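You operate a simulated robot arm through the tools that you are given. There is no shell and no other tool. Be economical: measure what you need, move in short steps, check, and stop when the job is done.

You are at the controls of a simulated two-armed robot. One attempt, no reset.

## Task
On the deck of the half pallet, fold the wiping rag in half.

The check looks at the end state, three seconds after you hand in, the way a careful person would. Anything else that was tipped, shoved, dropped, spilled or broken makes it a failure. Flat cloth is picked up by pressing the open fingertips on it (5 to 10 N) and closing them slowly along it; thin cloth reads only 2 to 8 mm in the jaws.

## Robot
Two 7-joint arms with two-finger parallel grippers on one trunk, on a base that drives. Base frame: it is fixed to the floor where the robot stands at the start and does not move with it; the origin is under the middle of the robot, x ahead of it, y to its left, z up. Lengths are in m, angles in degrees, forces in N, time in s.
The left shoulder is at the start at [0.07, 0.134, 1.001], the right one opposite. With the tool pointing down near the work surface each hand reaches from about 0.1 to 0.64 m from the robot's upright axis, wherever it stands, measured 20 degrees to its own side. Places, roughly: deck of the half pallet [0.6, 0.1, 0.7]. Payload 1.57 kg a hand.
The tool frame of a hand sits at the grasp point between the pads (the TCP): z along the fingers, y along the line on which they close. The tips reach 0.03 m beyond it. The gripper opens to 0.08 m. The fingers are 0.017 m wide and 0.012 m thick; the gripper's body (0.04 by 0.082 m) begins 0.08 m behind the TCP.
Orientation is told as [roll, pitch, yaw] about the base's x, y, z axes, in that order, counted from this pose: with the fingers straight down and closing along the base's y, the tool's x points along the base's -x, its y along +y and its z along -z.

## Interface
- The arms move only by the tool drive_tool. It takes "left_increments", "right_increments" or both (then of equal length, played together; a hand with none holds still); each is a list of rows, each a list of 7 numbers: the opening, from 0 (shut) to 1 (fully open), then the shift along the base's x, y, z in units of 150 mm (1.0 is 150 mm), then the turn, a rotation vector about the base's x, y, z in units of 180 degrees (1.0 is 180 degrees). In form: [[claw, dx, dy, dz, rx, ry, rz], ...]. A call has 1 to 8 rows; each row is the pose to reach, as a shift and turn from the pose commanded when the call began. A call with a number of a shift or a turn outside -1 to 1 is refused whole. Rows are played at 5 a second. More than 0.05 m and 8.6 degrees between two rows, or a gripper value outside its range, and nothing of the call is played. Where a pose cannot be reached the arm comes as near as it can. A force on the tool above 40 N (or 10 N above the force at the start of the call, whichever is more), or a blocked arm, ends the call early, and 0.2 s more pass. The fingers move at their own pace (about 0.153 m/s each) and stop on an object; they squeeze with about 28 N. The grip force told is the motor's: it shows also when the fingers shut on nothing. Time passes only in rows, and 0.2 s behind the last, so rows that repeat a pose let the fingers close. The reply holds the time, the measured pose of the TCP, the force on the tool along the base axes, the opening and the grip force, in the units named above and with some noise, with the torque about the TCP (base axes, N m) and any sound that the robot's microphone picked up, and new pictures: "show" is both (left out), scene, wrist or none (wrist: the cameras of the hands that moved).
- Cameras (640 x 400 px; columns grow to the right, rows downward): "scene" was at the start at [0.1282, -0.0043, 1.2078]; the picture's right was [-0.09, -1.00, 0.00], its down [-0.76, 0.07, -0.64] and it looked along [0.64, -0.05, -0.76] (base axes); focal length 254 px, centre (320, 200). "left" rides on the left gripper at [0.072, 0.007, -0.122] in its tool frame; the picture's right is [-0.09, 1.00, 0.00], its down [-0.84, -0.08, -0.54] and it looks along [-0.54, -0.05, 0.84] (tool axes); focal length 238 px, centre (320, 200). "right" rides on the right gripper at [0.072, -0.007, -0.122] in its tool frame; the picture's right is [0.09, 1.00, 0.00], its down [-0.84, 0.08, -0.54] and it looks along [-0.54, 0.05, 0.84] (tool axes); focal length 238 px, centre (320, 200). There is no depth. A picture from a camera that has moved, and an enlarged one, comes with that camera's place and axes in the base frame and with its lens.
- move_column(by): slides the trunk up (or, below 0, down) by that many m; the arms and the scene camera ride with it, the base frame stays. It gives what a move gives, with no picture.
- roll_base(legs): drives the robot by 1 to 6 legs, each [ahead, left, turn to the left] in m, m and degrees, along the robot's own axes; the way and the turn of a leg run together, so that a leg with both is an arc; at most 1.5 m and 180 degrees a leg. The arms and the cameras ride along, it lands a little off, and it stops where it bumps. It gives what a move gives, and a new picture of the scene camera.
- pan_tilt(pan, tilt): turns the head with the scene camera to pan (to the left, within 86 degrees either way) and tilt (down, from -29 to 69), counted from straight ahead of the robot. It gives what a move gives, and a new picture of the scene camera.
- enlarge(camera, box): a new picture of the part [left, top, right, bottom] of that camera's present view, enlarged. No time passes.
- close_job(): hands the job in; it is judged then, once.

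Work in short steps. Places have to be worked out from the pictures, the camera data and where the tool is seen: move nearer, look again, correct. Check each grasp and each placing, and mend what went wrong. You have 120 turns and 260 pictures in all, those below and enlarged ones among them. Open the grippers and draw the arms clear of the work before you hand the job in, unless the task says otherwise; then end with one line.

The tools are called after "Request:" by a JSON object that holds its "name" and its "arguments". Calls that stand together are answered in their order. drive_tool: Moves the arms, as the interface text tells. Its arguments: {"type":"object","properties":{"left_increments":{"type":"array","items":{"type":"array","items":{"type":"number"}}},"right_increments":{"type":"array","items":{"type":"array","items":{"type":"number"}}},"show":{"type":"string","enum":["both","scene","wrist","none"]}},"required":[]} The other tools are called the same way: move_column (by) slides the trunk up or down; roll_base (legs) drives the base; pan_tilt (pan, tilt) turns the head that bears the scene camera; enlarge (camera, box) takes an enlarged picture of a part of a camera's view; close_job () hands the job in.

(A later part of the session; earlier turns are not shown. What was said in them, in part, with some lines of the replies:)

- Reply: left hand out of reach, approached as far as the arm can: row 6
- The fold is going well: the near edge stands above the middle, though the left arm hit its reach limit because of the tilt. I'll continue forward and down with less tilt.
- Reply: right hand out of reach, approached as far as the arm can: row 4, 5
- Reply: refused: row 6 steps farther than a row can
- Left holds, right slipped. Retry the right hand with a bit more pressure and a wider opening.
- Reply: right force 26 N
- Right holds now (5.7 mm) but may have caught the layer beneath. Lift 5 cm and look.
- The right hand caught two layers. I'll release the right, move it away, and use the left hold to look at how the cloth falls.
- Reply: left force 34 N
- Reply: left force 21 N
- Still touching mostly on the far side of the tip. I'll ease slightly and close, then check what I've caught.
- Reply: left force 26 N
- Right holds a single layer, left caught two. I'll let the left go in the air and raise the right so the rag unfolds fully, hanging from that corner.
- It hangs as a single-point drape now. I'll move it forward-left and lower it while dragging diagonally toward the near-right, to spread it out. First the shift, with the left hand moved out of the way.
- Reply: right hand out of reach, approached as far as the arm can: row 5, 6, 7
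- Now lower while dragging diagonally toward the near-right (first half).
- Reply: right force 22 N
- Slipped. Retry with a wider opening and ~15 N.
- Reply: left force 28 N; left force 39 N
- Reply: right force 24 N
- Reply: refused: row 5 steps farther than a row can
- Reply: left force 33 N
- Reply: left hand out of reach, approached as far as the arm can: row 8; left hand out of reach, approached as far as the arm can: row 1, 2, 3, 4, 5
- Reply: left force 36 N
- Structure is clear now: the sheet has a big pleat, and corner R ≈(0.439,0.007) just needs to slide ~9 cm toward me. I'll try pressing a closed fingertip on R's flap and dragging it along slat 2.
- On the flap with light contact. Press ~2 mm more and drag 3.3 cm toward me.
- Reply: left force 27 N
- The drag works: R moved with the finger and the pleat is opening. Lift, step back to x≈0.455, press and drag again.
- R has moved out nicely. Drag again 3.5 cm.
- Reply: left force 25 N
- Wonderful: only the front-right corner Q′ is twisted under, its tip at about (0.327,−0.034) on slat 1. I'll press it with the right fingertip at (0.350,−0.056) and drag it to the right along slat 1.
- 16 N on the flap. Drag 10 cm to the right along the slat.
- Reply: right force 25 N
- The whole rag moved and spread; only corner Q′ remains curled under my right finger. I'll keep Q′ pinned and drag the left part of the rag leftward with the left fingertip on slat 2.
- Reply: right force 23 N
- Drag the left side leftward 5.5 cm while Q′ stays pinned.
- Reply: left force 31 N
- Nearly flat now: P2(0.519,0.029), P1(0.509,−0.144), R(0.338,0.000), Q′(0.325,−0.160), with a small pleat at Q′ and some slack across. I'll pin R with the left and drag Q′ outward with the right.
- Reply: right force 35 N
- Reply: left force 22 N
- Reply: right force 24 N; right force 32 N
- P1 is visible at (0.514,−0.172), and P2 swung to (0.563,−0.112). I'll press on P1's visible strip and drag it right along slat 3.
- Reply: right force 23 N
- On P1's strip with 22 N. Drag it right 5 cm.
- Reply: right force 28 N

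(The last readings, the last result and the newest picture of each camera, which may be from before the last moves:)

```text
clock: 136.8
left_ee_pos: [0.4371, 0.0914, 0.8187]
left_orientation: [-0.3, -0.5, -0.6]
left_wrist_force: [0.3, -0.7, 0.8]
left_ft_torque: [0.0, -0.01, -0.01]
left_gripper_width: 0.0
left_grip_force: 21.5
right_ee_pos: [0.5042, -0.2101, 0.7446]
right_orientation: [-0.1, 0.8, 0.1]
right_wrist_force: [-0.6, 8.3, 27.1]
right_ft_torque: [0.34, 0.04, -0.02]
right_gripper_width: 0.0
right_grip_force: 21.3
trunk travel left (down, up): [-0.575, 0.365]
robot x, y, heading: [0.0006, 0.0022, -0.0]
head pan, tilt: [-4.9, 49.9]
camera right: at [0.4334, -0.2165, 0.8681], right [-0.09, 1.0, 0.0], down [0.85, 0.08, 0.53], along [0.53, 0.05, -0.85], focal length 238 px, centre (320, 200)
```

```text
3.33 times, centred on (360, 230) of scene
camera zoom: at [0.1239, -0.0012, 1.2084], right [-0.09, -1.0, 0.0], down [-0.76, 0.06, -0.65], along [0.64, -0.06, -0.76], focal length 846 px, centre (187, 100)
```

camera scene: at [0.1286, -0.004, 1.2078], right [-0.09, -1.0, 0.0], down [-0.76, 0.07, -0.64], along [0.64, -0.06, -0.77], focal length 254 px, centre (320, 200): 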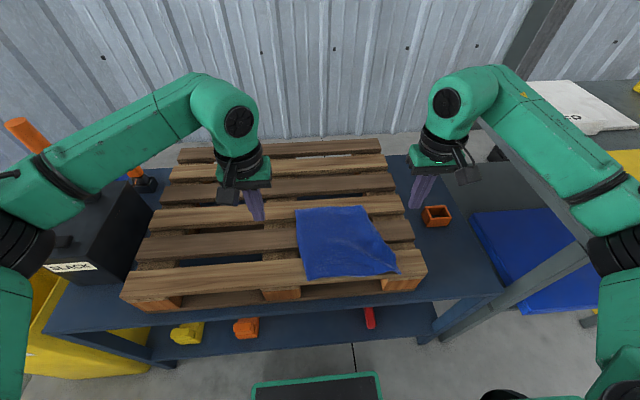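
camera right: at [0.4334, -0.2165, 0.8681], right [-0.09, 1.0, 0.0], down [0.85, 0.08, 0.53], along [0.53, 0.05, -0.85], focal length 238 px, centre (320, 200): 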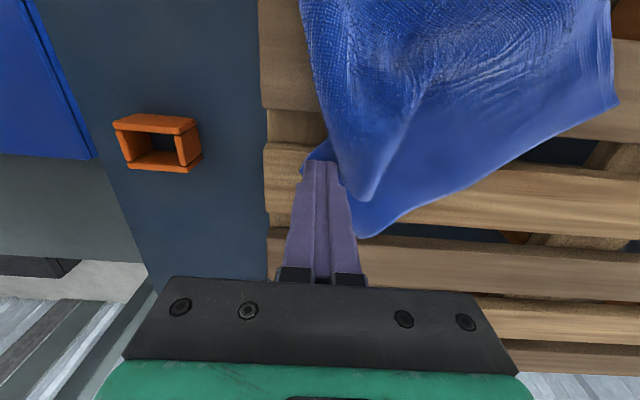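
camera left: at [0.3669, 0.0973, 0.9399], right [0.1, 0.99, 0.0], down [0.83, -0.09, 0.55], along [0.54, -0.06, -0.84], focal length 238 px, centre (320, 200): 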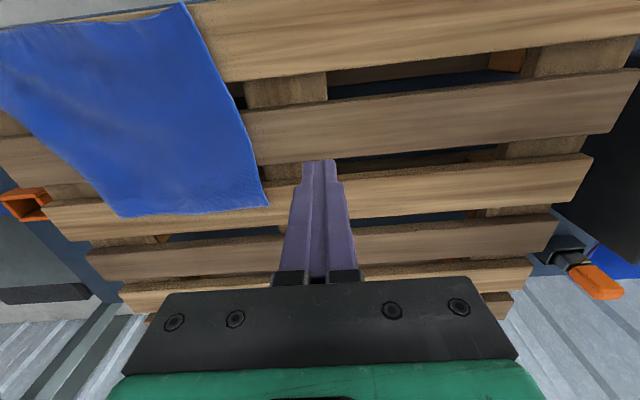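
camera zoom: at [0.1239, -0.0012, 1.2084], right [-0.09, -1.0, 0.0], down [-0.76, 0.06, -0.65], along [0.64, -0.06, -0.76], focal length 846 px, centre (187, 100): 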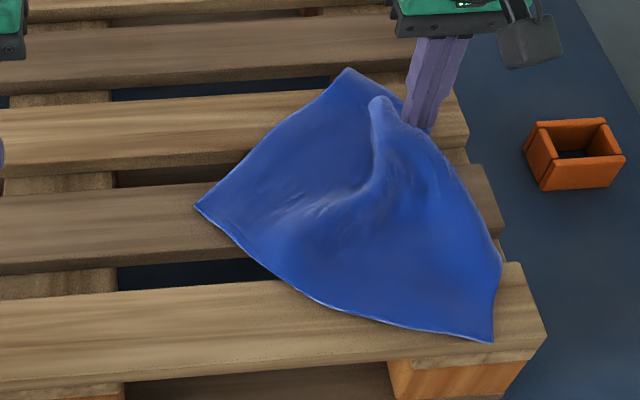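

The rag rotated along. I'll re-pin with the right at (0.44,−0.21) to give space, and bring the left to drag P2's side to the left along slat 3.

Request:
{"name": "drive_tool", "arguments": {"right_increments": [[0, 0, 0, 0.1, 0, 0, 0], [0, -0.1, 0, 0.2, 0, 0, 0], [0, -0.27, 0, 0.2, 0, 0, 0], [0, -0.43, 0, 0.2, 0, 0, 0], [0, -0.43, 0, 0.08, 0, 0, 0], [0, -0.43, 0, 0.025, 0, 0, 0], [0, -0.43, 0, 0.012, 0, 0, 0]], "left_increments": [[0, 0.1, -0.1, 0, 0, 0, 0], [0, 0.2, -0.25, 0, 0, 0, 0], [0, 0.3, -0.4, 0, 0, 0, 0], [0, 0.4, -0.6, 0, 0, 0, 0], [0, 0.5, -0.8, 0, 0, 0, 0], [0, 0.53, -1.0, 0, 0, 0, 0], [0, 0.53, -1.0, -0.1, 0, 0, 0]], "show": "none"}}

Request:
{"name": "enlarge", "arguments": {"camera": "scene", "box": [280, 170, 440, 290]}}

```text
clock: 138.4
left_ee_pos: [0.5208, -0.0604, 0.8009]
left_orientation: [-0.2, -0.4, -0.6]
left_wrist_force: [-0.1, 0.0, 0.1]
left_ft_torque: [0.02, -0.02, 0.0]
left_gripper_width: 0.0
left_grip_force: 21.4
right_ee_pos: [0.4413, -0.2112, 0.7439]
right_orientation: [0.0, 1.0, 0.0]
right_wrist_force: [-0.1, -3.5, 14.0]
right_ft_torque: [0.04, -0.03, -0.03]
right_gripper_width: 0.0001
right_grip_force: 20.9
trunk travel left (down, up): [-0.575, 0.365]
robot x, y, heading: [-0.0009, -0.0023, -0.1]
head pan, tilt: [-4.9, 49.9]
```

```text
3.33 times, centred on (360, 230) of scene
camera zoom: at [0.1268, -0.0035, 1.2083], right [-0.09, -1.0, 0.0], down [-0.76, 0.06, -0.65], along [0.64, -0.06, -0.76], focal length 846 px, centre (187, 100)
```

zoom: 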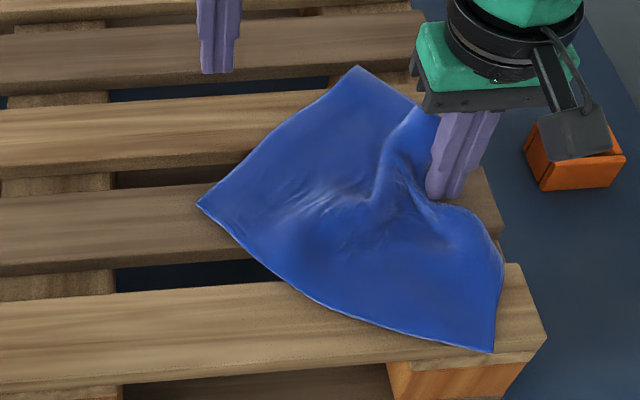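

P2's flat area is at about (0.520,−0.145). Lower the left fingertip there.

Request:
{"name": "drive_tool", "arguments": {"left_increments": [[0, 0, -0.2, 0, 0, 0, 0], [0, 0, -0.4, -0.05, 0, 0, 0], [0, 0, -0.56, -0.15, 0, 0, 0], [0, 0, -0.56, -0.3, 0, 0, 0], [0, 0, -0.56, -0.38, 0, 0, 0], [0, 0, -0.56, -0.4, 0, 0, 0], [0, 0, -0.56, -0.41, 0, 0, 0]], "show": "none"}}

```text
clock: 140.0
left_ee_pos: [0.5013, -0.1186, 0.7526]
left_orientation: [-0.3, -0.5, -0.6]
left_wrist_force: [-0.3, -0.5, 0.3]
left_ft_torque: [0.02, -0.01, 0.0]
left_gripper_width: 0.0
left_grip_force: 21.4
left hand out of reach, approached as far as the arm can: row 2, 3, 4, 5, 6, 7
right_ee_pos: [0.4425, -0.2114, 0.7451]
right_orientation: [0.0, 1.1, 0.0]
right_wrist_force: [5.5, -3.7, 21.6]
right_ft_torque: [0.11, -0.18, -0.04]
right_gripper_width: 0.0
right_grip_force: 21.3
trunk travel left (down, up): [-0.575, 0.365]
robot x, y, heading: [-0.002, 0.0015, -0.0]
head pan, tilt: [-4.9, 49.9]
```

Limited reach, but (0.501,−0.119) is still on the cloth. Press there and drag left along slat 3.

Request:
{"name": "drive_tool", "arguments": {"left_increments": [[0, 0, 0, -0.04, 0, 0, 0], [0, 0, 0, -0.065, 0, 0, 0], [0, 0, 0, -0.078, 0, 0, 0], [0, 0, 0.05, -0.078, 0, 0, 0], [0, 0, 0.12, -0.078, 0, 0, 0], [0, 0.01, 0.2, -0.078, 0, 0, 0], [0, 0.02, 0.28, -0.078, 0, 0, 0], [0, 0.03, 0.36, -0.078, 0, 0, 0]], "show": "none"}}

Request:
{"name": "enlarge", "arguments": {"camera": "scene", "box": [280, 170, 440, 290]}}

```text
clock: 141.8
left_ee_pos: [0.5031, -0.0662, 0.7419]
left_orientation: [-0.3, -0.7, -0.6]
left_wrist_force: [0.7, -7.7, 27.9]
left_ft_torque: [-0.26, -0.02, 0.0]
left_gripper_width: 0.0
left_grip_force: 21.4
right_ee_pos: [0.4383, -0.2113, 0.7441]
right_orientation: [-0.1, 1.0, 0.0]
right_wrist_force: [0.9, 2.0, 7.5]
right_ft_torque: [0.17, -0.03, 0.0]
right_gripper_width: 0.0
right_grip_force: 21.7
trunk travel left (down, up): [-0.575, 0.365]
robot x, y, heading: [0.0044, -0.0003, 0.1]
head pan, tilt: [-4.9, 49.9]
```

```text
3.33 times, centred on (360, 230) of scene
camera zoom: at [0.1228, -0.0042, 1.2085], right [-0.09, -1.0, 0.0], down [-0.76, 0.07, -0.65], along [0.65, -0.06, -0.76], focal length 846 px, centre (187, 100)
```

zoom: 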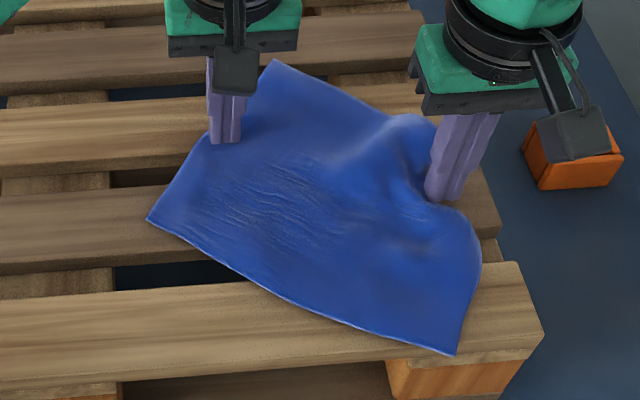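

Excellent, it's opening. Continue another 6 cm.

Request:
{"name": "drive_tool", "arguments": {"left_increments": [[0, 0, 0.06, 0.006, 0, 0, 0], [0, 0, 0.13, 0.006, 0, 0, 0], [0, 0, 0.2, 0.006, 0, 0, 0], [0, 0, 0.27, 0.006, 0, 0, 0], [0, 0, 0.34, 0.006, 0, 0, 0], [0, 0, 0.4, 0.006, 0, 0, 0]], "show": "none"}}

Request:
{"name": "enlarge", "arguments": {"camera": "scene", "box": [280, 170, 440, 290]}}

```text
clock: 143.2
left_ee_pos: [0.5047, -0.008, 0.7427]
left_orientation: [-0.2, -0.7, -0.7]
left_wrist_force: [-1.2, -6.1, 27.0]
left_ft_torque: [-0.25, 0.0, 0.01]
left_gripper_width: 0.0
left_grip_force: 21.5
right_ee_pos: [0.4394, -0.2134, 0.7444]
right_orientation: [0.1, 1.0, -0.1]
right_wrist_force: [0.1, 0.0, 0.4]
right_ft_torque: [0.0, -0.01, -0.03]
right_gripper_width: 0.0
right_grip_force: 20.8
trunk travel left (down, up): [-0.575, 0.365]
robot x, y, heading: [-0.0009, -0.0007, 0.2]
head pan, tilt: [-4.9, 49.9]
```

```text
3.33 times, centred on (360, 230) of scene
camera zoom: at [0.1238, -0.0056, 1.2083], right [-0.09, -1.0, 0.0], down [-0.76, 0.07, -0.65], along [0.65, -0.05, -0.76], focal length 846 px, centre (187, 100)
```

zoom: 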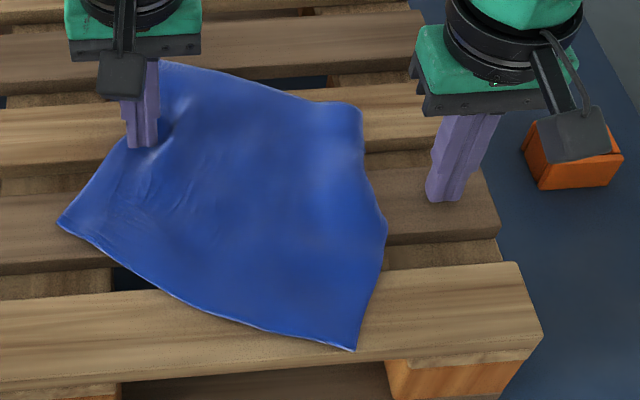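

The rag is wide open again; the right pin slipped off, leaving P1's corner tucked under the right boundary. With the left still pinning at (0.505,−0.008), I'll repeat the lift-and-trail on the right side, pinching at (0.512,−0.138).

Request:
{"name": "drive_tool", "arguments": {"right_increments": [[0, 0, 0, 0.2, 0, 0, 0], [0.38, 0.15, 0.1, 0.35, 0, 0, 0], [0.38, 0.3, 0.25, 0.35, 0, 0, 0], [0.38, 0.48, 0.4, 0.3, 0, 0, 0], [0.38, 0.48, 0.5, 0.15, 0, 0, 0], [0.38, 0.48, 0.5, 0.04, 0, 0, 0], [0.38, 0.48, 0.5, 0.012, 0, 0, 0], [0.38, 0.48, 0.5, -0.004, 0, 0, 0]], "show": "wrist"}}

```text
clock: 145.0
left_ee_pos: [0.5045, -0.008, 0.7437]
left_orientation: [-0.2, -0.6, -0.6]
left_wrist_force: [3.6, -5.1, 26.6]
left_ft_torque: [-0.14, -0.11, 0.04]
left_gripper_width: 0.0
left_grip_force: 21.3
right_ee_pos: [0.5111, -0.1373, 0.7447]
right_orientation: [0.1, 0.9, 0.0]
right_wrist_force: [1.5, -2.1, 8.5]
right_ft_torque: [-0.13, 0.0, 0.04]
right_gripper_width: 0.0308
right_grip_force: 0.2
trunk travel left (down, up): [-0.575, 0.365]
robot x, y, heading: [-0.0012, 0.0005, -0.1]
head pan, tilt: [-4.9, 49.9]
camera right: at [0.4402, -0.1443, 0.868], right [-0.09, 1.0, 0.0], down [0.84, 0.08, 0.53], along [0.53, 0.05, -0.85], focal length 238 px, centre (320, 200)
```

right: 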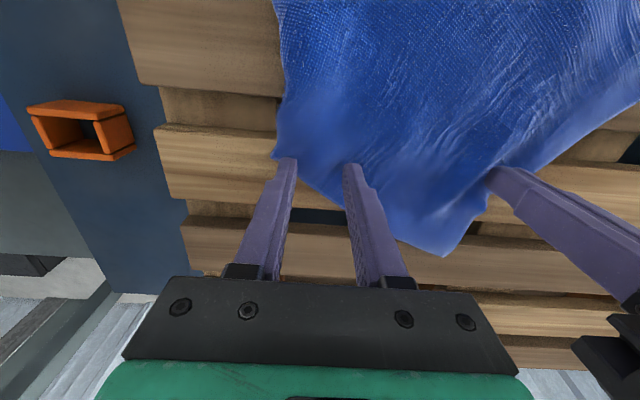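

Shift 7 mm back onto the cloth, press and pinch.

Request:
{"name": "drive_tool", "arguments": {"right_increments": [[0.38, 0, 0, 0.05, 0, 0, 0], [0.38, -0.045, 0.02, 0.05, 0, 0, 0], [0.38, -0.045, 0.02, 0.0, 0, 0, 0], [0.38, -0.045, 0.02, -0.01, 0, 0, 0], [0.3, -0.045, 0.02, -0.012, 0, 0, 0], [0.23, -0.045, 0.02, -0.012, 0, 0, 0], [0.16, -0.045, 0.02, -0.012, 0, 0, 0], [0.09, -0.045, 0.02, -0.012, 0, 0, 0]], "show": "none"}}

Request:
{"name": "drive_tool", "arguments": {"right_increments": [[0.04, 0, 0, 0, 0, 0, 0], [0, 0, 0, 0, 0, 0, 0], [0, 0, 0, 0, 0, 0, 0], [0, 0, 0, 0.15, 0, 0, 0], [0, 0, -0.03, 0.3, 0, 0, 0], [0, 0, -0.06, 0.45, 0, 0, 0], [0, 0, -0.06, 0.5, 0, 0, 0]], "show": "none"}}

Request:
{"name": "enlarge", "arguments": {"camera": "scene", "box": [280, 170, 440, 290]}}

```text
clock: 146.8
left_ee_pos: [0.505, -0.0058, 0.7428]
left_orientation: [-0.2, -0.6, -0.7]
left_wrist_force: [4.2, -3.7, 21.1]
left_ft_torque: [-0.13, -0.14, 0.0]
left_gripper_width: 0.0
left_grip_force: 21.3
right_ee_pos: [0.5046, -0.1339, 0.7434]
right_orientation: [0.0, 0.9, 0.0]
right_wrist_force: [1.9, -4.3, 24.0]
right_ft_torque: [-0.27, 0.1, 0.05]
right_gripper_width: 0.0076
right_grip_force: 6.9
trunk travel left (down, up): [-0.575, 0.365]
robot x, y, heading: [-0.0025, 0.0043, 0.1]
head pan, tilt: [-4.9, 49.9]
```

```text
clock: 148.4
left_ee_pos: [0.5035, -0.0062, 0.743]
left_orientation: [-0.3, -0.5, -0.6]
left_wrist_force: [-1.9, -2.3, 30.1]
left_ft_torque: [-0.1, 0.09, 0.06]
left_gripper_width: 0.0002
left_grip_force: 21.5
right_ee_pos: [0.5044, -0.1415, 0.8187]
right_orientation: [0.0, 1.1, 0.0]
right_wrist_force: [-0.3, 2.9, -2.3]
right_ft_torque: [0.11, -0.02, -0.05]
right_gripper_width: 0.0047
right_grip_force: 25.6
trunk travel left (down, up): [-0.575, 0.365]
robot x, y, heading: [-0.0027, 0.0017, -0.1]
head pan, tilt: [-4.9, 49.9]
```

```text
3.33 times, centred on (360, 230) of scene
camera zoom: at [0.1234, -0.0038, 1.2084], right [-0.09, -1.0, 0.0], down [-0.76, 0.06, -0.65], along [0.65, -0.06, -0.76], focal length 846 px, centre (187, 100)
```

zoom: 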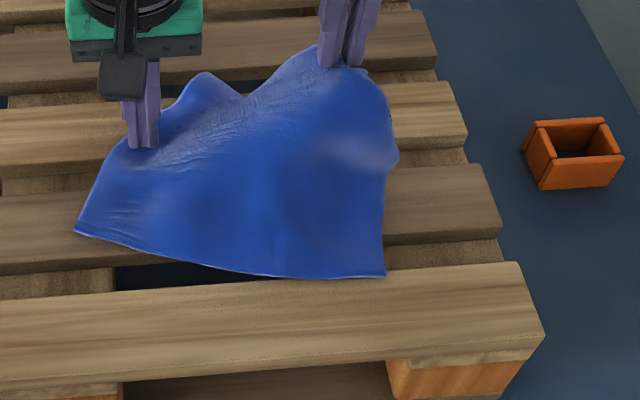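

Now lower the right hand while moving inward ~4.5 cm, then release.

Request:
{"name": "drive_tool", "arguments": {"right_increments": [[0, 0, -0.05, 0, 0, 0, 0], [0, 0, -0.02, -0.12, 0, 0, 0], [0, 0, 0.07, -0.24, 0, 0, 0], [0, 0, 0.17, -0.35, 0, 0, 0], [0, 0, 0.26, -0.44, 0, 0, 0], [0, 0, 0.26, -0.47, 0, 0, 0], [0.25, 0, 0.26, -0.47, 0, 0, 0], [0.4, 0, 0.26, -0.46, 0, 0, 0]], "show": "none"}}

Request:
{"name": "drive_tool", "arguments": {"right_increments": [[0.4, 0, 0, 0.15, 0, 0, 0], [0.3, 0, -0.15, 0.35, 0, 0, 0], [0, 0, -0.4, 0.5, 0, 0, 0], [0, 0, -0.65, 0.55, 0, 0, 0]], "show": "wrist"}}

Request:
{"name": "enlarge", "arguments": {"camera": "scene", "box": [280, 170, 440, 290]}}

```text
clock: 150.2
left_ee_pos: [0.5034, -0.0057, 0.7432]
left_orientation: [-0.2, -0.5, -0.6]
left_wrist_force: [-2.5, 0.6, 26.0]
left_ft_torque: [-0.05, 0.05, 0.01]
left_gripper_width: 0.0001
left_grip_force: 21.5
right_ee_pos: [0.5026, -0.1037, 0.7499]
right_orientation: [-0.1, 0.9, 0.1]
right_wrist_force: [0.9, -1.1, 2.1]
right_ft_torque: [0.01, 0.0, 0.01]
right_gripper_width: 0.0311
right_grip_force: 0.1
trunk travel left (down, up): [-0.575, 0.365]
robot x, y, heading: [0.0032, -0.0005, 0.1]
head pan, tilt: [-4.9, 49.9]
```

```text
clock: 151.2
left_ee_pos: [0.5044, -0.0066, 0.7426]
left_orientation: [0.0, -0.6, -0.5]
left_wrist_force: [-2.8, -0.2, 27.9]
left_ft_torque: [-0.04, 0.05, -0.01]
left_gripper_width: 0.0
left_grip_force: 21.8
right_ee_pos: [0.502, -0.2038, 0.8314]
right_orientation: [0.0, 0.9, -0.1]
right_wrist_force: [-0.2, -0.4, 0.4]
right_ft_torque: [0.01, -0.04, -0.02]
right_gripper_width: 0.0
right_grip_force: 21.8
trunk travel left (down, up): [-0.575, 0.365]
robot x, y, heading: [0.0001, 0.0023, 0.1]
head pan, tilt: [-4.9, 49.9]
camera right: at [0.4319, -0.2108, 0.9554], right [-0.09, 1.0, 0.0], down [0.85, 0.08, 0.53], along [0.53, 0.05, -0.85], focal length 238 px, centre (320, 200)
```

right: 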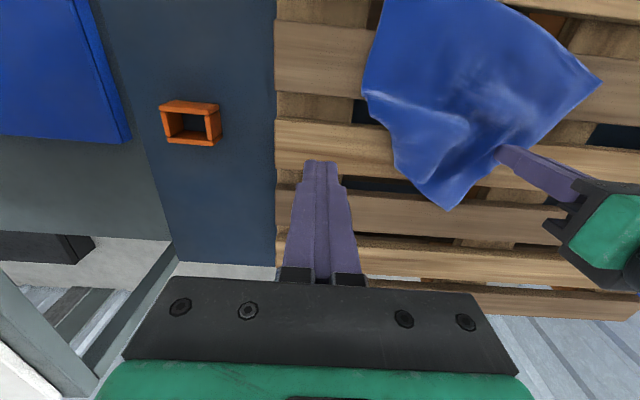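

```text
3.33 times, centred on (360, 230) of scene
camera zoom: at [0.123, -0.005, 1.2084], right [-0.09, -1.0, 0.0], down [-0.76, 0.07, -0.65], along [0.65, -0.05, -0.76], focal length 846 px, centre (187, 100)
```

zoom: 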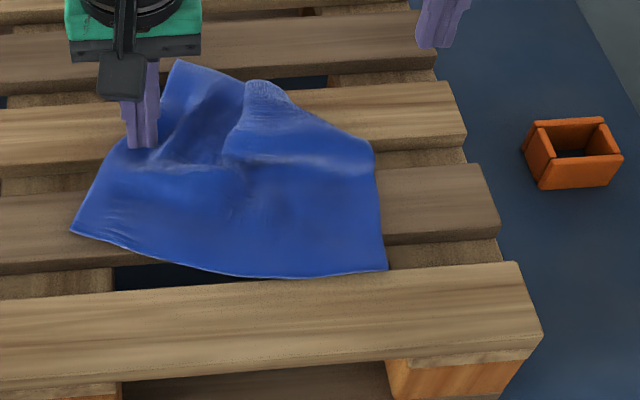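

Request:
{"name": "enlarge", "arguments": {"camera": "right", "box": [340, 30, 620, 230]}}

```text
2.00 times, centred on (480, 130) of right
camera zoom: at [0.4319, -0.2108, 0.9554], right [-0.09, 1.0, 0.0], down [0.85, 0.08, 0.53], along [0.53, 0.05, -0.85], focal length 477 px, centre (0, 340)
```

zoom: 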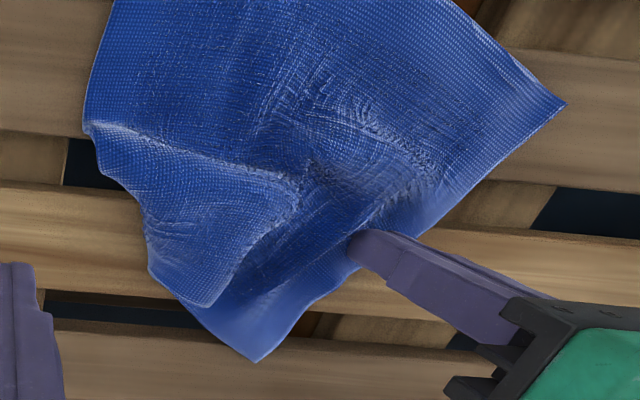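

P1 is still tucked, but the near edge Q′–R is full length and free (R(0.435,0.052), Q′(0.389,−0.156)). Better plan: grip that edge with both hands and lift, so the rag hangs fully open. Q′ is over a gap, so first press at (0.423,−0.135) and push that side 3 cm forward onto slat 2.

Request:
{"name": "drive_tool", "arguments": {"right_increments": [[0, -0.15, 0.1, 0, 0, 0, 0], [0, -0.35, 0.25, 0, 0, 0, 0], [0, -0.527, 0.46, -0.1, 0, 0, 0], [0, -0.527, 0.46, -0.3, 0, 0, 0], [0, -0.527, 0.46, -0.48, 0, 0, 0], [0, -0.527, 0.46, -0.57, 0, 0, 0], [0, -0.527, 0.46, -0.592, 0, 0, 0]], "show": "none"}}

Request:
{"name": "drive_tool", "arguments": {"right_increments": [[0, 0.03, 0, -0.006, 0, 0, 0], [0, 0.07, 0, -0.006, 0, 0, 0], [0, 0.11, 0, -0.006, 0, 0, 0], [0, 0.15, 0, -0.006, 0, 0, 0], [0, 0.19, 0, -0.006, 0, 0, 0], [0, 0.21, 0, -0.006, 0, 0, 0], [0, 0.21, 0, 0.15, 0, 0, 0], [0, 0.21, -0.2, 0.35, 0, 0, 0]], "show": "none"}}

Request:
{"name": "enlarge", "arguments": {"camera": "scene", "box": [280, 170, 440, 290]}}

```text
clock: 152.8
left_ee_pos: [0.5035, -0.0075, 0.7433]
left_orientation: [-0.1, -0.6, -0.6]
left_wrist_force: [0.0, -1.1, 24.6]
left_ft_torque: [-0.04, 0.01, 0.02]
left_gripper_width: 0.0
left_grip_force: 20.7
right_ee_pos: [0.4236, -0.1336, 0.7423]
right_orientation: [0.1, 0.8, 0.0]
right_wrist_force: [-1.1, -2.1, 8.9]
right_ft_torque: [-0.05, 0.03, 0.03]
right_gripper_width: 0.0
right_grip_force: 21.4
trunk travel left (down, up): [-0.575, 0.365]
robot x, y, heading: [0.0001, 0.0028, 0.1]
head pan, tilt: [-4.9, 49.9]
```

```text
clock: 154.6
left_ee_pos: [0.5044, -0.0064, 0.7419]
left_orientation: [-0.1, -0.5, -0.5]
left_wrist_force: [-3.4, -0.2, 26.6]
left_ft_torque: [-0.01, 0.08, 0.01]
left_gripper_width: 0.0
left_grip_force: 21.4
right_ee_pos: [0.4554, -0.1633, 0.7945]
right_orientation: [0.1, 1.0, -0.1]
right_wrist_force: [0.3, 0.6, 0.4]
right_ft_torque: [-0.02, 0.0, 0.0]
right_gripper_width: 0.0
right_grip_force: 20.8
trunk travel left (down, up): [-0.575, 0.365]
robot x, y, heading: [0.0012, 0.0013, -0.3]
head pan, tilt: [-4.9, 49.9]
```

```text
3.33 times, centred on (360, 230) of scene
camera zoom: at [0.1231, -0.0049, 1.2083], right [-0.09, -1.0, 0.0], down [-0.76, 0.07, -0.65], along [0.65, -0.05, -0.76], focal length 846 px, centre (187, 100)
```

zoom: 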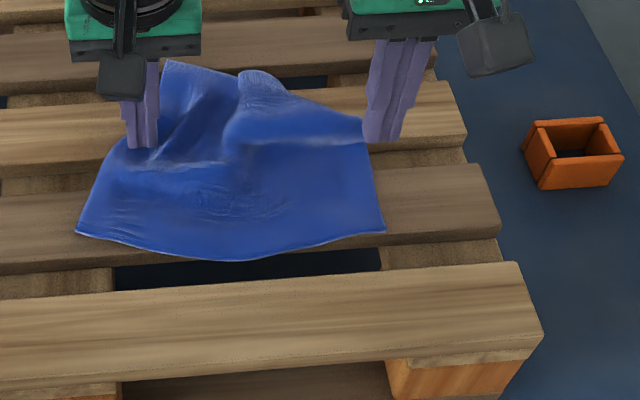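

The near edge lies on slat 2: R(0.436,0.047), Q′(0.4175,−0.162). Position both hands for pinches at (0.444,0.018) and (0.431,−0.133).

Request:
{"name": "drive_tool", "arguments": {"left_increments": [[0, 0, 0, 0.15, 0, 0, 0], [0.37, 0, 0, 0.3, 0, 0, 0], [0.37, -0.15, 0.06, 0.3, 0, 0, 0], [0.37, -0.3, 0.12, 0.25, 0, 0, 0], [0.37, -0.403, 0.163, 0.15, 0, 0, 0], [0.37, -0.403, 0.163, 0.05, 0, 0, 0], [0.37, -0.403, 0.163, 0.02, 0, 0, 0], [0.37, -0.403, 0.163, 0.01, 0, 0, 0]], "right_increments": [[0, 0, 0, 0, 0, 0, 0], [0.37, 0, 0, 0, 0, 0, 0], [0.37, -0.08, 0.1, 0, 0, 0, 0], [0.37, -0.163, 0.2, 0, 0, 0, 0], [0.37, -0.163, 0.2, -0.15, 0, 0, 0], [0.37, -0.163, 0.2, -0.3, 0, 0, 0], [0.37, -0.163, 0.2, -0.335, 0, 0, 0], [0.37, -0.163, 0.2, -0.345, 0, 0, 0]], "show": "wrist"}}

```text
clock: 156.4
left_ee_pos: [0.4462, 0.0185, 0.7434]
left_orientation: [-0.3, -0.5, -0.6]
left_wrist_force: [1.9, 0.1, 5.4]
left_ft_torque: [-0.02, -0.03, 0.02]
left_gripper_width: 0.0295
left_grip_force: 0.0
right_ee_pos: [0.4345, -0.1329, 0.7433]
right_orientation: [0.0, 0.9, -0.1]
right_wrist_force: [0.6, -2.6, 13.1]
right_ft_torque: [-0.16, 0.0, -0.02]
right_gripper_width: 0.0296
right_grip_force: 0.1
trunk travel left (down, up): [-0.575, 0.365]
robot x, y, heading: [-0.0017, 0.0024, -0.0]
head pan, tilt: [-4.9, 49.9]
camera right: at [0.3643, -0.1391, 0.8667], right [-0.09, 1.0, 0.0], down [0.85, 0.08, 0.53], along [0.53, 0.05, -0.85], focal length 238 px, centre (320, 200)
camera left: at [0.3725, 0.0269, 0.8659], right [0.1, 0.99, 0.0], down [0.83, -0.08, 0.55], along [0.55, -0.06, -0.84], focal length 238 px, centre (320, 200)
```

right: 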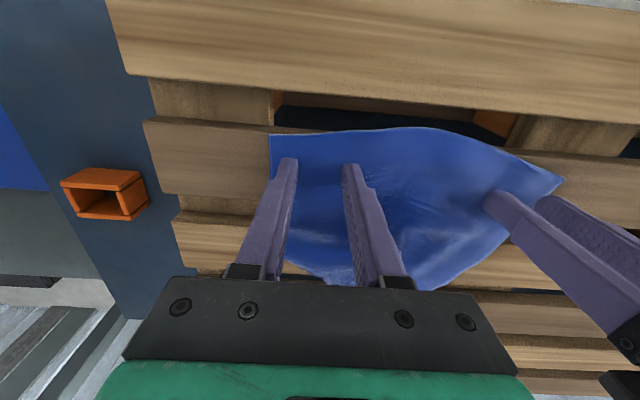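
left: 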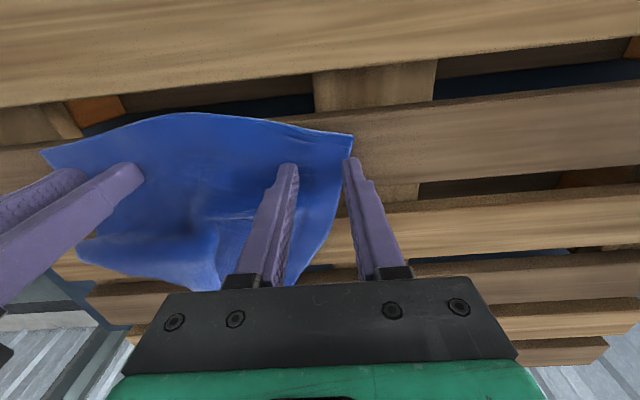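

Left: shift 10 mm inward; right: shift 9 mm toward the edge. Then press and close both.

Request:
{"name": "drive_tool", "arguments": {"left_increments": [[0.37, 0, 0, 0.04, 0, 0, 0], [0.37, -0.01, -0.065, 0.04, 0, 0, 0], [0.37, -0.01, -0.065, 0.0, 0, 0, 0], [0.37, -0.01, -0.065, -0.01, 0, 0, 0], [0.3, -0.01, -0.065, -0.012, 0, 0, 0], [0.23, -0.01, -0.065, -0.012, 0, 0, 0], [0.16, -0.01, -0.065, -0.012, 0, 0, 0], [0.09, -0.01, -0.065, -0.012, 0, 0, 0]], "right_increments": [[0.37, 0, 0, 0.04, 0, 0, 0], [0.37, -0.06, 0, 0.04, 0, 0, 0], [0.37, -0.06, 0, 0.0, 0, 0, 0], [0.37, -0.06, 0, -0.006, 0, 0, 0], [0.3, -0.06, 0, -0.006, 0, 0, 0], [0.23, -0.06, 0, -0.006, 0, 0, 0], [0.16, -0.06, 0, -0.006, 0, 0, 0], [0.09, -0.06, 0, -0.006, 0, 0, 0]], "show": "none"}}

Request:
{"name": "drive_tool", "arguments": {"left_increments": [[0.04, 0, 0, 0, 0, 0, 0], [0, 0, 0, 0, 0, 0, 0], [0, 0, 0, 0, 0, 0, 0]], "right_increments": [[0.04, 0, 0, 0, 0, 0, 0], [0, 0, 0, 0, 0, 0, 0], [0, 0, 0, 0, 0, 0, 0]], "show": "none"}}

```text
clock: 158.2
left_ee_pos: [0.4417, 0.0088, 0.7439]
left_orientation: [-0.2, -0.6, -0.6]
left_wrist_force: [0.8, -3.5, 25.1]
left_ft_torque: [-0.09, 0.05, 0.05]
left_gripper_width: 0.0096
left_grip_force: 8.3
right_ee_pos: [0.4228, -0.1308, 0.7425]
right_orientation: [0.0, 0.8, -0.1]
right_wrist_force: [1.6, 3.8, 21.6]
right_ft_torque: [0.16, -0.05, 0.06]
right_gripper_width: 0.0076
right_grip_force: 6.3
trunk travel left (down, up): [-0.575, 0.365]
robot x, y, heading: [-0.0013, 0.0022, 0.2]
head pan, tilt: [-4.9, 49.9]
```

```text
clock: 159.0
left_ee_pos: [0.4425, 0.0092, 0.7421]
left_orientation: [-0.3, -0.6, -0.7]
left_wrist_force: [1.2, -10.2, 24.3]
left_ft_torque: [-0.24, 0.05, 0.11]
left_gripper_width: 0.005
left_grip_force: 25.5
right_ee_pos: [0.4226, -0.1321, 0.7428]
right_orientation: [0.1, 0.8, 0.0]
right_wrist_force: [0.2, 7.9, 24.1]
right_ft_torque: [0.26, -0.09, 0.09]
right_gripper_width: 0.004
right_grip_force: 24.2
trunk travel left (down, up): [-0.575, 0.365]
robot x, y, heading: [-0.003, -0.0008, 0.2]
head pan, tilt: [-4.9, 49.9]
```

Both grips hold (5 mm and 4 mm). Lift straight up together, aligning both hands in x, until the rag hangs free.

Request:
{"name": "drive_tool", "arguments": {"left_increments": [[0, 0, -0.015, 0.1, 0, 0, 0], [0, -0.01, -0.015, 0.25, 0, 0, 0], [0, -0.02, -0.015, 0.4, 0, 0, 0], [0, -0.03, -0.015, 0.55, 0, 0, 0], [0, -0.04, -0.015, 0.7, 0, 0, 0], [0, -0.05, -0.015, 0.85, 0, 0, 0], [0, -0.06, -0.015, 0.98, 0, 0, 0]], "right_increments": [[0, 0, 0.015, 0.1, 0, 0, 0], [0, 0.01, 0.015, 0.25, 0, 0, 0], [0, 0.02, 0.015, 0.4, 0, 0, 0], [0, 0.035, 0.015, 0.55, 0, 0, 0], [0, 0.05, 0.015, 0.7, 0, 0, 0], [0, 0.06, 0.015, 0.85, 0, 0, 0], [0, 0.07, 0.015, 0.98, 0, 0, 0]], "show": "none"}}

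Request:
{"name": "drive_tool", "arguments": {"left_increments": [[0, 0, 0, 0.1, 0, 0, 0], [0, 0, 0, 0.2, 0, 0, 0], [0, 0, 0, 0.32, 0, 0, 0], [0, 0, 0, 0.4, 0, 0, 0], [0, 0, 0, 0.4, 0, 0, 0], [0, 0, 0, 0.4, 0, 0, 0]], "right_increments": [[0, 0, 0, 0.1, 0, 0, 0], [0, 0, 0, 0.2, 0, 0, 0], [0, 0, 0, 0.32, 0, 0, 0], [0, 0, 0, 0.4, 0, 0, 0], [0, 0, 0, 0.4, 0, 0, 0], [0, 0, 0, 0.4, 0, 0, 0]], "show": "scene"}}

Request:
{"name": "enlarge", "arguments": {"camera": "scene", "box": [240, 110, 420, 260]}}

```text
clock: 160.6
left_ee_pos: [0.4365, 0.0078, 0.8871]
left_orientation: [-0.1, -0.3, -0.5]
left_wrist_force: [0.9, -2.8, 0.3]
left_ft_torque: [-0.03, 0.0, -0.01]
left_gripper_width: 0.0044
left_grip_force: 24.8
right_ee_pos: [0.4352, -0.13, 0.8884]
right_orientation: [0.0, 1.2, -0.1]
right_wrist_force: [-0.7, 2.2, -0.9]
right_ft_torque: [0.09, 0.04, 0.04]
right_gripper_width: 0.0027
right_grip_force: 24.3
trunk travel left (down, up): [-0.575, 0.365]
robot x, y, heading: [-0.0005, 0.0026, 0.1]
head pan, tilt: [-4.9, 49.9]
```

```text
clock: 162.0
left_ee_pos: [0.4371, 0.0072, 0.9465]
left_orientation: [-0.2, -0.3, -0.5]
left_wrist_force: [1.0, -1.3, -1.1]
left_ft_torque: [-0.02, 0.01, 0.02]
left_gripper_width: 0.0042
left_grip_force: 24.4
right_ee_pos: [0.4361, -0.1312, 0.9468]
right_orientation: [0.0, 1.2, 0.0]
right_wrist_force: [-0.9, 0.8, 0.5]
right_ft_torque: [0.05, -0.02, 0.04]
right_gripper_width: 0.0028
right_grip_force: 23.1
trunk travel left (down, up): [-0.575, 0.365]
robot x, y, heading: [0.0005, 0.0046, -0.0]
head pan, tilt: [-4.9, 49.9]
camera scene: at [0.1282, -0.0043, 1.2078], right [-0.09, -1.0, 0.0], down [-0.76, 0.07, -0.64], along [0.64, -0.05, -0.76], focal length 254 px, centre (320, 200)
```

scene: 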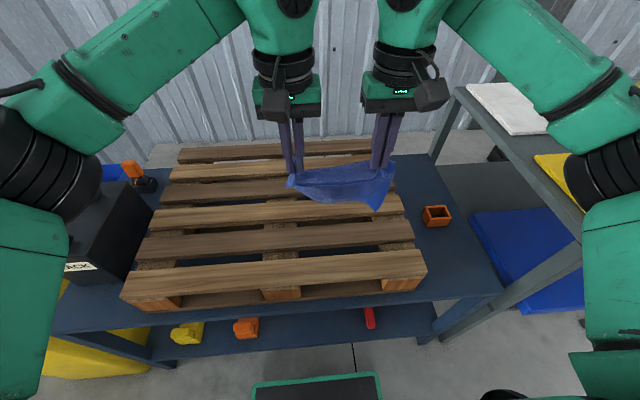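

```text
2.67 times, centred on (330, 185) of scene
camera zoom: at [0.1282, -0.0043, 1.2078], right [-0.09, -1.0, 0.0], down [-0.76, 0.07, -0.64], along [0.64, -0.05, -0.76], focal length 677 px, centre (293, 240)
```

zoom: 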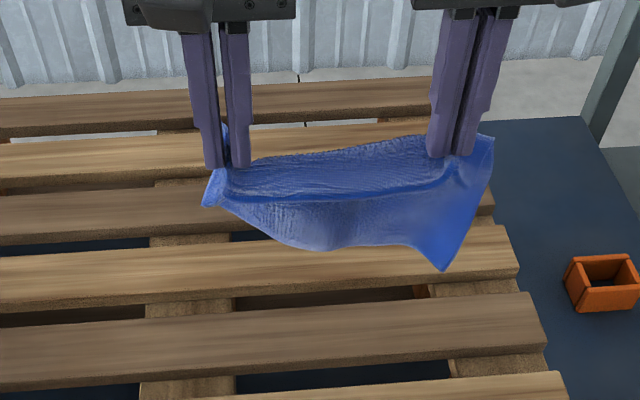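

The rag hangs from both hands. Check with the wrist cameras before laying.

Request:
{"name": "enlarge", "arguments": {"camera": "left", "box": [60, 60, 420, 290]}}

Request:
{"name": "enlarge", "arguments": {"camera": "right", "box": [220, 60, 580, 290]}}

```text
1.74 times, centred on (240, 175) of left
camera zoom: at [0.3635, 0.0151, 1.0695], right [0.1, 0.99, 0.0], down [0.83, -0.08, 0.55], along [0.54, -0.06, -0.84], focal length 414 px, centre (459, 244)
```

zoom: 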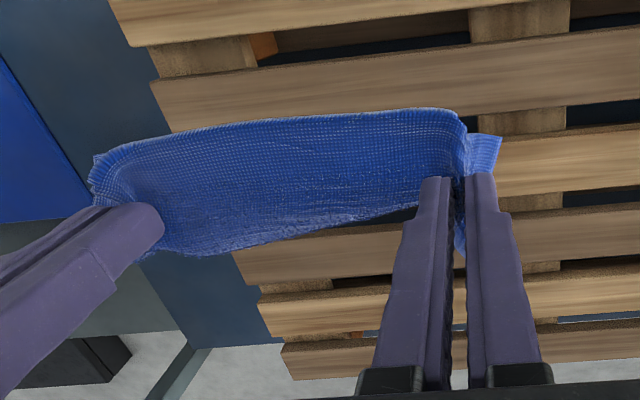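

```text
1.74 times, centred on (400, 175) of right
camera zoom: at [0.3655, -0.1374, 1.0709], right [-0.09, 1.0, 0.0], down [0.85, 0.08, 0.52], along [0.52, 0.05, -0.85], focal length 414 px, centre (181, 244)
```

zoom: 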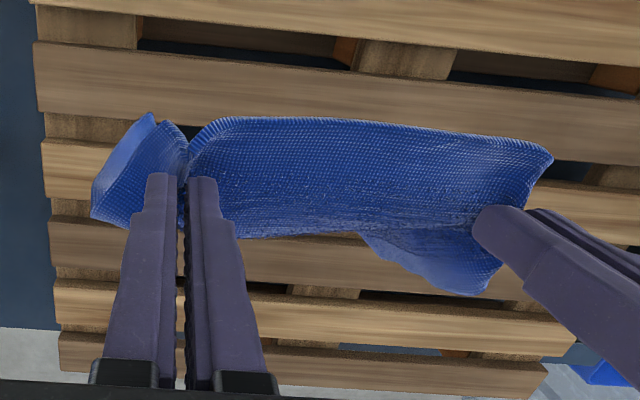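

Good: it hangs in one sheet with the gripped edge toward me. Now lay the lower half: move back, touch down, then advance forward while lowering so the bottom half lies flat.

Request:
{"name": "drive_tool", "arguments": {"left_increments": [[0, -0.08, 0, 0, 0, 0, 0], [0, -0.18, 0, 0, 0, 0, 0], [0, -0.28, 0, -0.05, 0, 0, 0], [0, -0.28, 0, -0.12, 0, 0, 0], [0, -0.26, 0, -0.2, 0, 0, 0], [0, -0.18, 0, -0.28, 0, 0, 0], [0, -0.09, 0, -0.37, 0, 0, 0], [0, 0.0, 0, -0.46, 0, 0, 0]], "right_increments": [[0, -0.08, 0, 0, 0, 0, 0], [0, -0.18, 0, 0, 0, 0, 0], [0, -0.28, 0, -0.05, 0, 0, 0], [0, -0.28, 0, -0.12, 0, 0, 0], [0, -0.26, 0, -0.2, 0, 0, 0], [0, -0.18, 0, -0.28, 0, 0, 0], [0, -0.09, 0, -0.37, 0, 0, 0], [0, 0.0, 0, -0.46, 0, 0, 0]], "show": "none"}}

Request:
{"name": "enlarge", "arguments": {"camera": "scene", "box": [260, 140, 420, 280]}}

Request:
{"name": "enlarge", "arguments": {"camera": "left", "box": [60, 60, 420, 290]}}

```text
clock: 163.8
left_ee_pos: [0.4376, 0.0078, 0.8762]
left_orientation: [-0.1, -0.2, -0.7]
left_wrist_force: [0.9, -1.9, -0.2]
left_ft_torque: [-0.03, 0.01, 0.0]
left_gripper_width: 0.004
left_grip_force: 25.1
right_ee_pos: [0.438, -0.1289, 0.8766]
right_orientation: [0.0, 1.1, 0.0]
right_wrist_force: [-0.4, 1.5, -0.7]
right_ft_torque: [0.04, 0.01, 0.05]
right_gripper_width: 0.0028
right_grip_force: 24.3
trunk travel left (down, up): [-0.575, 0.365]
robot x, y, heading: [0.0008, -0.0008, -0.0]
head pan, tilt: [-4.9, 49.9]
```

```text
2.86 times, centred on (340, 210) of scene
camera zoom: at [0.1293, -0.0044, 1.2077], right [-0.09, -1.0, 0.0], down [-0.76, 0.07, -0.64], along [0.64, -0.05, -0.77], focal length 726 px, centre (263, 171)
```

zoom: 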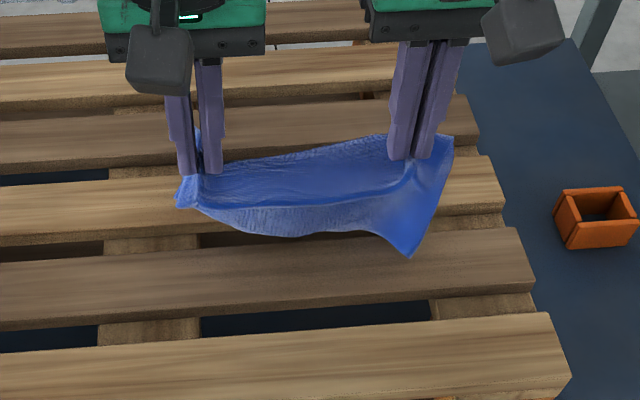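

```text
1.74 times, centred on (240, 175) of left
camera zoom: at [0.3638, 0.015, 0.9988], right [0.1, 0.99, 0.0], down [0.83, -0.08, 0.55], along [0.54, -0.06, -0.84], focal length 414 px, centre (459, 244)
```

zoom: 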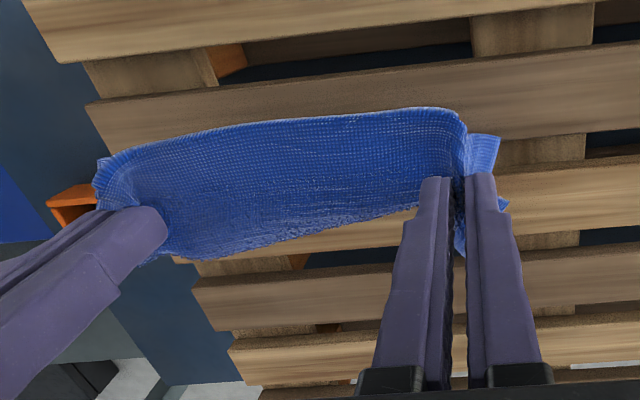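

The hanging body is hidden behind the lip; continue forward and down to lay it.

Request:
{"name": "drive_tool", "arguments": {"left_increments": [[0, 0.1, 0, -0.04, 0, 0, 0], [0, 0.2, 0, -0.1, 0, 0, 0], [0, 0.3, 0, -0.17, 0, 0, 0], [0, 0.4, 0, -0.25, 0, 0, 0], [0, 0.48, 0, -0.3, 0, 0, 0], [0, 0.48, 0, -0.3, 0, 0, 0]], "right_increments": [[0, 0.1, 0, -0.04, 0, 0, 0], [0, 0.2, 0, -0.1, 0, 0, 0], [0, 0.3, 0, -0.17, 0, 0, 0], [0, 0.4, 0, -0.25, 0, 0, 0], [0, 0.48, 0, -0.3, 0, 0, 0], [0, 0.48, 0, -0.3, 0, 0, 0]], "show": "none"}}

Request:
{"name": "enlarge", "arguments": {"camera": "scene", "box": [260, 140, 420, 280]}}

```text
clock: 165.2
left_ee_pos: [0.509, 0.007, 0.8333]
left_orientation: [-0.2, -0.3, -0.6]
left_wrist_force: [0.4, -1.1, 0.1]
left_ft_torque: [-0.03, -0.01, -0.02]
left_gripper_width: 0.0041
left_grip_force: 24.5
right_ee_pos: [0.509, -0.1308, 0.8335]
right_orientation: [0.0, 1.3, 0.1]
right_wrist_force: [0.2, 1.3, -0.4]
right_ft_torque: [0.04, -0.01, 0.05]
right_gripper_width: 0.0029
right_grip_force: 24.1
trunk travel left (down, up): [-0.575, 0.365]
robot x, y, heading: [-0.0011, -0.0035, -0.1]
head pan, tilt: [-4.9, 49.9]
```

```text
2.86 times, centred on (340, 210) of scene
camera zoom: at [0.128, -0.0043, 1.2078], right [-0.09, -1.0, 0.0], down [-0.76, 0.07, -0.64], along [0.64, -0.05, -0.76], focal length 726 px, centre (263, 171)
```

zoom: 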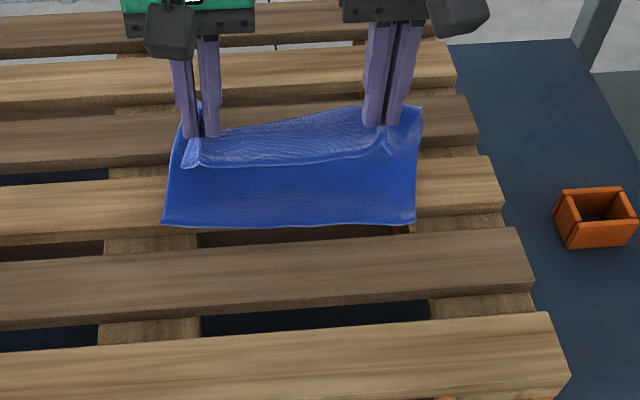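

Perfect: the rag is a full rectangle with its free edge on the deck at x≈0.495 (left)/0.477 (right), and the rest rises to my hands. Now carry the gripped edge slightly forward, then back and down onto that free edge to make the fold.

Request:
{"name": "drive_tool", "arguments": {"left_increments": [[0, 0.1, 0.01, -0.02, 0, 0, 0], [0, 0.173, 0.02, -0.055, 0, 0, 0], [0, 0.22, 0.03, -0.12, 0, 0, 0], [0, 0.173, 0.04, -0.255, 0, 0, 0], [0, 0.087, 0.04, -0.37, 0, 0, 0], [0, 0.02, 0.04, -0.45, 0, 0, 0], [0, 0.0, 0.04, -0.48, 0, 0, 0]], "right_increments": [[0, 0.1, 0.01, -0.02, 0, 0, 0], [0, 0.173, 0.02, -0.055, 0, 0, 0], [0, 0.22, 0.03, -0.12, 0, 0, 0], [0, 0.15, 0.04, -0.255, 0, 0, 0], [0, 0.03, 0.04, -0.37, 0, 0, 0], [0, -0.07, 0.04, -0.45, 0, 0, 0], [0, -0.11, 0.04, -0.48, 0, 0, 0]], "show": "none"}}

Request:
{"name": "enlarge", "arguments": {"camera": "scene", "box": [260, 140, 420, 280]}}

Request:
{"name": "enlarge", "arguments": {"camera": "left", "box": [60, 60, 420, 290]}}

```text
clock: 166.8
left_ee_pos: [0.5081, 0.0134, 0.7593]
left_orientation: [-0.2, -0.3, -0.5]
left_wrist_force: [0.0, -0.8, -0.5]
left_ft_torque: [-0.01, 0.01, -0.03]
left_gripper_width: 0.0043
left_grip_force: 25.0
right_ee_pos: [0.4918, -0.1254, 0.7604]
right_orientation: [0.0, 1.2, 0.0]
right_wrist_force: [0.3, 0.5, -0.1]
right_ft_torque: [0.0, 0.01, 0.05]
right_gripper_width: 0.0027
right_grip_force: 24.6
trunk travel left (down, up): [-0.575, 0.365]
robot x, y, heading: [0.0001, -0.0035, 0.1]
head pan, tilt: [-4.9, 49.9]
```

```text
2.86 times, centred on (340, 210) of scene
camera zoom: at [0.1283, -0.0044, 1.2078], right [-0.09, -1.0, 0.0], down [-0.76, 0.07, -0.64], along [0.64, -0.05, -0.76], focal length 726 px, centre (263, 171)
```

zoom: 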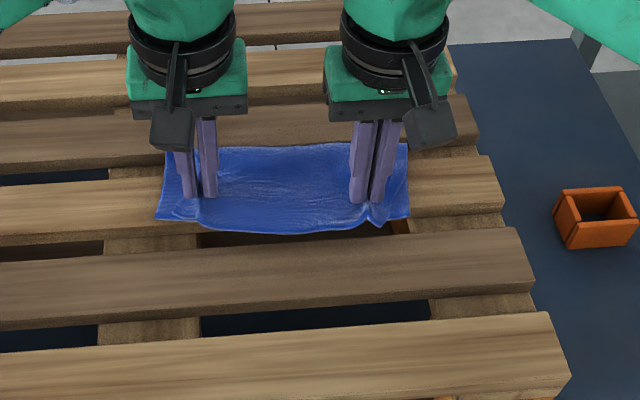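

```text
1.74 times, centred on (240, 175) of left
camera zoom: at [0.4349, 0.0207, 0.883], right [0.1, 0.99, 0.0], down [0.83, -0.08, 0.55], along [0.54, -0.06, -0.84], focal length 414 px, centre (459, 244)
```

zoom: 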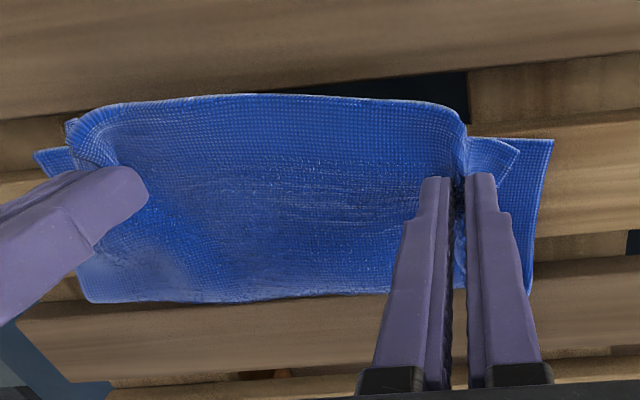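

Superb – the two edges meet with the fold at the far side. Lower a few mm, open gently, and lift straight up.

Request:
{"name": "drive_tool", "arguments": {"left_increments": [[0, 0.01, 0, -0.03, 0, 0, 0], [0, 0.02, 0.01, -0.05, 0, 0, 0], [0.15, 0.02, 0.02, -0.055, 0, 0, 0], [0.3, 0.02, 0.02, -0.055, 0, 0, 0], [0.45, 0.02, 0.02, -0.055, 0, 0, 0], [0.45, 0.02, 0.02, 0.05, 0, 0, 0], [0.45, 0.02, 0.02, 0.25, 0, 0, 0], [0.45, 0.02, 0.02, 0.5, 0, 0, 0]], "right_increments": [[0, 0.01, 0, -0.03, 0, 0, 0], [0, 0.02, -0.01, -0.05, 0, 0, 0], [0.15, 0.02, -0.02, -0.055, 0, 0, 0], [0.3, 0.02, -0.02, -0.055, 0, 0, 0], [0.45, 0.02, -0.02, -0.055, 0, 0, 0], [0.45, 0.02, -0.02, 0.05, 0, 0, 0], [0.45, 0.02, -0.02, 0.25, 0, 0, 0], [0.45, 0.02, -0.02, 0.5, 0, 0, 0]], "show": "none"}}

Request:
{"name": "drive_tool", "arguments": {"left_increments": [[0.45, -0.1, 0.2, 0.1, 0, 0, 0], [0.45, -0.25, 0.4, 0.2, 0, 0, 0], [0.45, -0.4, 0.6, 0.2, 0, 0, 0], [0.45, -0.4, 0.7, 0.2, 0, 0, 0]], "right_increments": [[0.45, -0.1, -0.2, 0.1, 0, 0, 0], [0.45, -0.25, -0.4, 0.2, 0, 0, 0], [0.45, -0.4, -0.6, 0.2, 0, 0, 0], [0.45, -0.4, -0.6, 0.2, 0, 0, 0]], "show": "scene"}}

Request:
{"name": "enlarge", "arguments": {"camera": "scene", "box": [270, 170, 400, 260]}}

Request:
{"name": "enlarge", "arguments": {"camera": "left", "box": [20, 60, 320, 260]}}

```text
clock: 168.6
left_ee_pos: [0.5107, 0.0146, 0.8376]
left_orientation: [-0.1, -0.4, -0.6]
left_wrist_force: [-0.1, -0.2, 0.4]
left_ft_torque: [0.04, -0.01, -0.01]
left_gripper_width: 0.036
left_grip_force: 0.1
right_ee_pos: [0.4965, -0.1258, 0.8374]
right_orientation: [0.0, 1.1, 0.0]
right_wrist_force: [-0.5, 0.0, -0.2]
right_ft_torque: [0.0, 0.01, 0.01]
right_gripper_width: 0.0358
right_grip_force: 0.0
trunk travel left (down, up): [-0.575, 0.365]
robot x, y, heading: [-0.0024, 0.0007, -0.2]
head pan, tilt: [-4.9, 49.9]
```

```text
clock: 169.6
left_ee_pos: [0.4494, 0.1219, 0.8674]
left_orientation: [-0.2, -0.3, -0.5]
left_wrist_force: [0.5, -0.5, -0.2]
left_ft_torque: [0.0, 0.02, 0.0]
left_gripper_width: 0.0359
left_grip_force: 0.2
right_ee_pos: [0.4346, -0.2168, 0.8662]
right_orientation: [0.0, 1.2, 0.0]
right_wrist_force: [0.7, 0.4, 0.2]
right_ft_torque: [-0.02, -0.01, 0.03]
right_gripper_width: 0.036
right_grip_force: 0.1
trunk travel left (down, up): [-0.575, 0.365]
robot x, y, heading: [-0.0007, -0.0001, -0.1]
head pan, tilt: [-4.9, 49.9]
camera scene: at [0.1289, -0.0034, 1.2077], right [-0.09, -1.0, 0.0], down [-0.76, 0.06, -0.64], along [0.64, -0.06, -0.77], focal length 254 px, centre (320, 200)
```

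scene: 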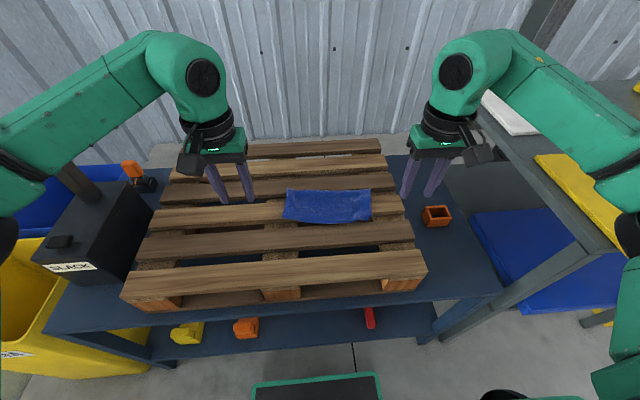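

```text
4.44 times, centred on (335, 215) of scene
camera zoom: at [0.1289, -0.0034, 1.2077], right [-0.09, -1.0, 0.0], down [-0.76, 0.06, -0.64], along [0.64, -0.06, -0.77], focal length 1129 px, centre (253, 133)
```

zoom: 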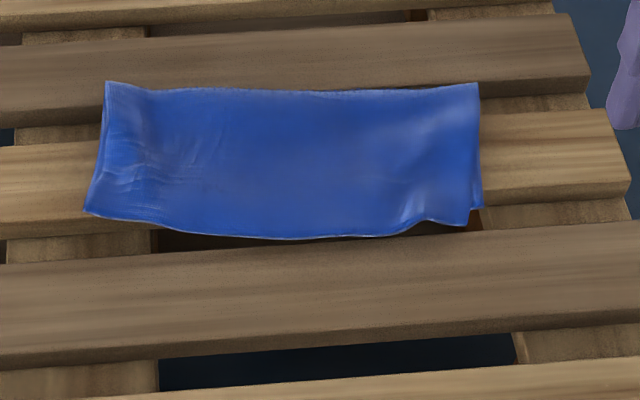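

```text
2.00 times, centred on (170, 160) of left
camera zoom: at [0.3768, 0.1291, 0.9897], right [0.1, 0.99, 0.0], down [0.83, -0.08, 0.55], along [0.54, -0.06, -0.84], focal length 477 px, centre (620, 280)
```

zoom: 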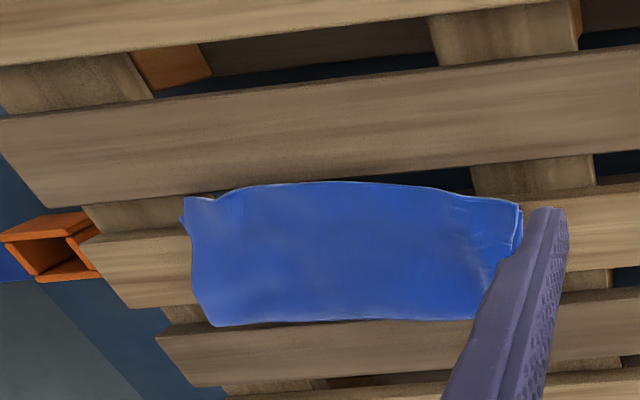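

The rag now lies as a neat half: about 0.21 × 0.09 m, edges aligned within about a centimetre, with the fold at the far side. Both grippers are open and clear, and nothing else has moved, so I'm handing in.

Request:
{"name": "close_job", "arguments": {}}

```text
The job is handed in.
```

The wiping rag is folded in half on the pallet deck, edges aligned within about 1 cm; both grippers are open and clear, and nothing else appears to have moved.
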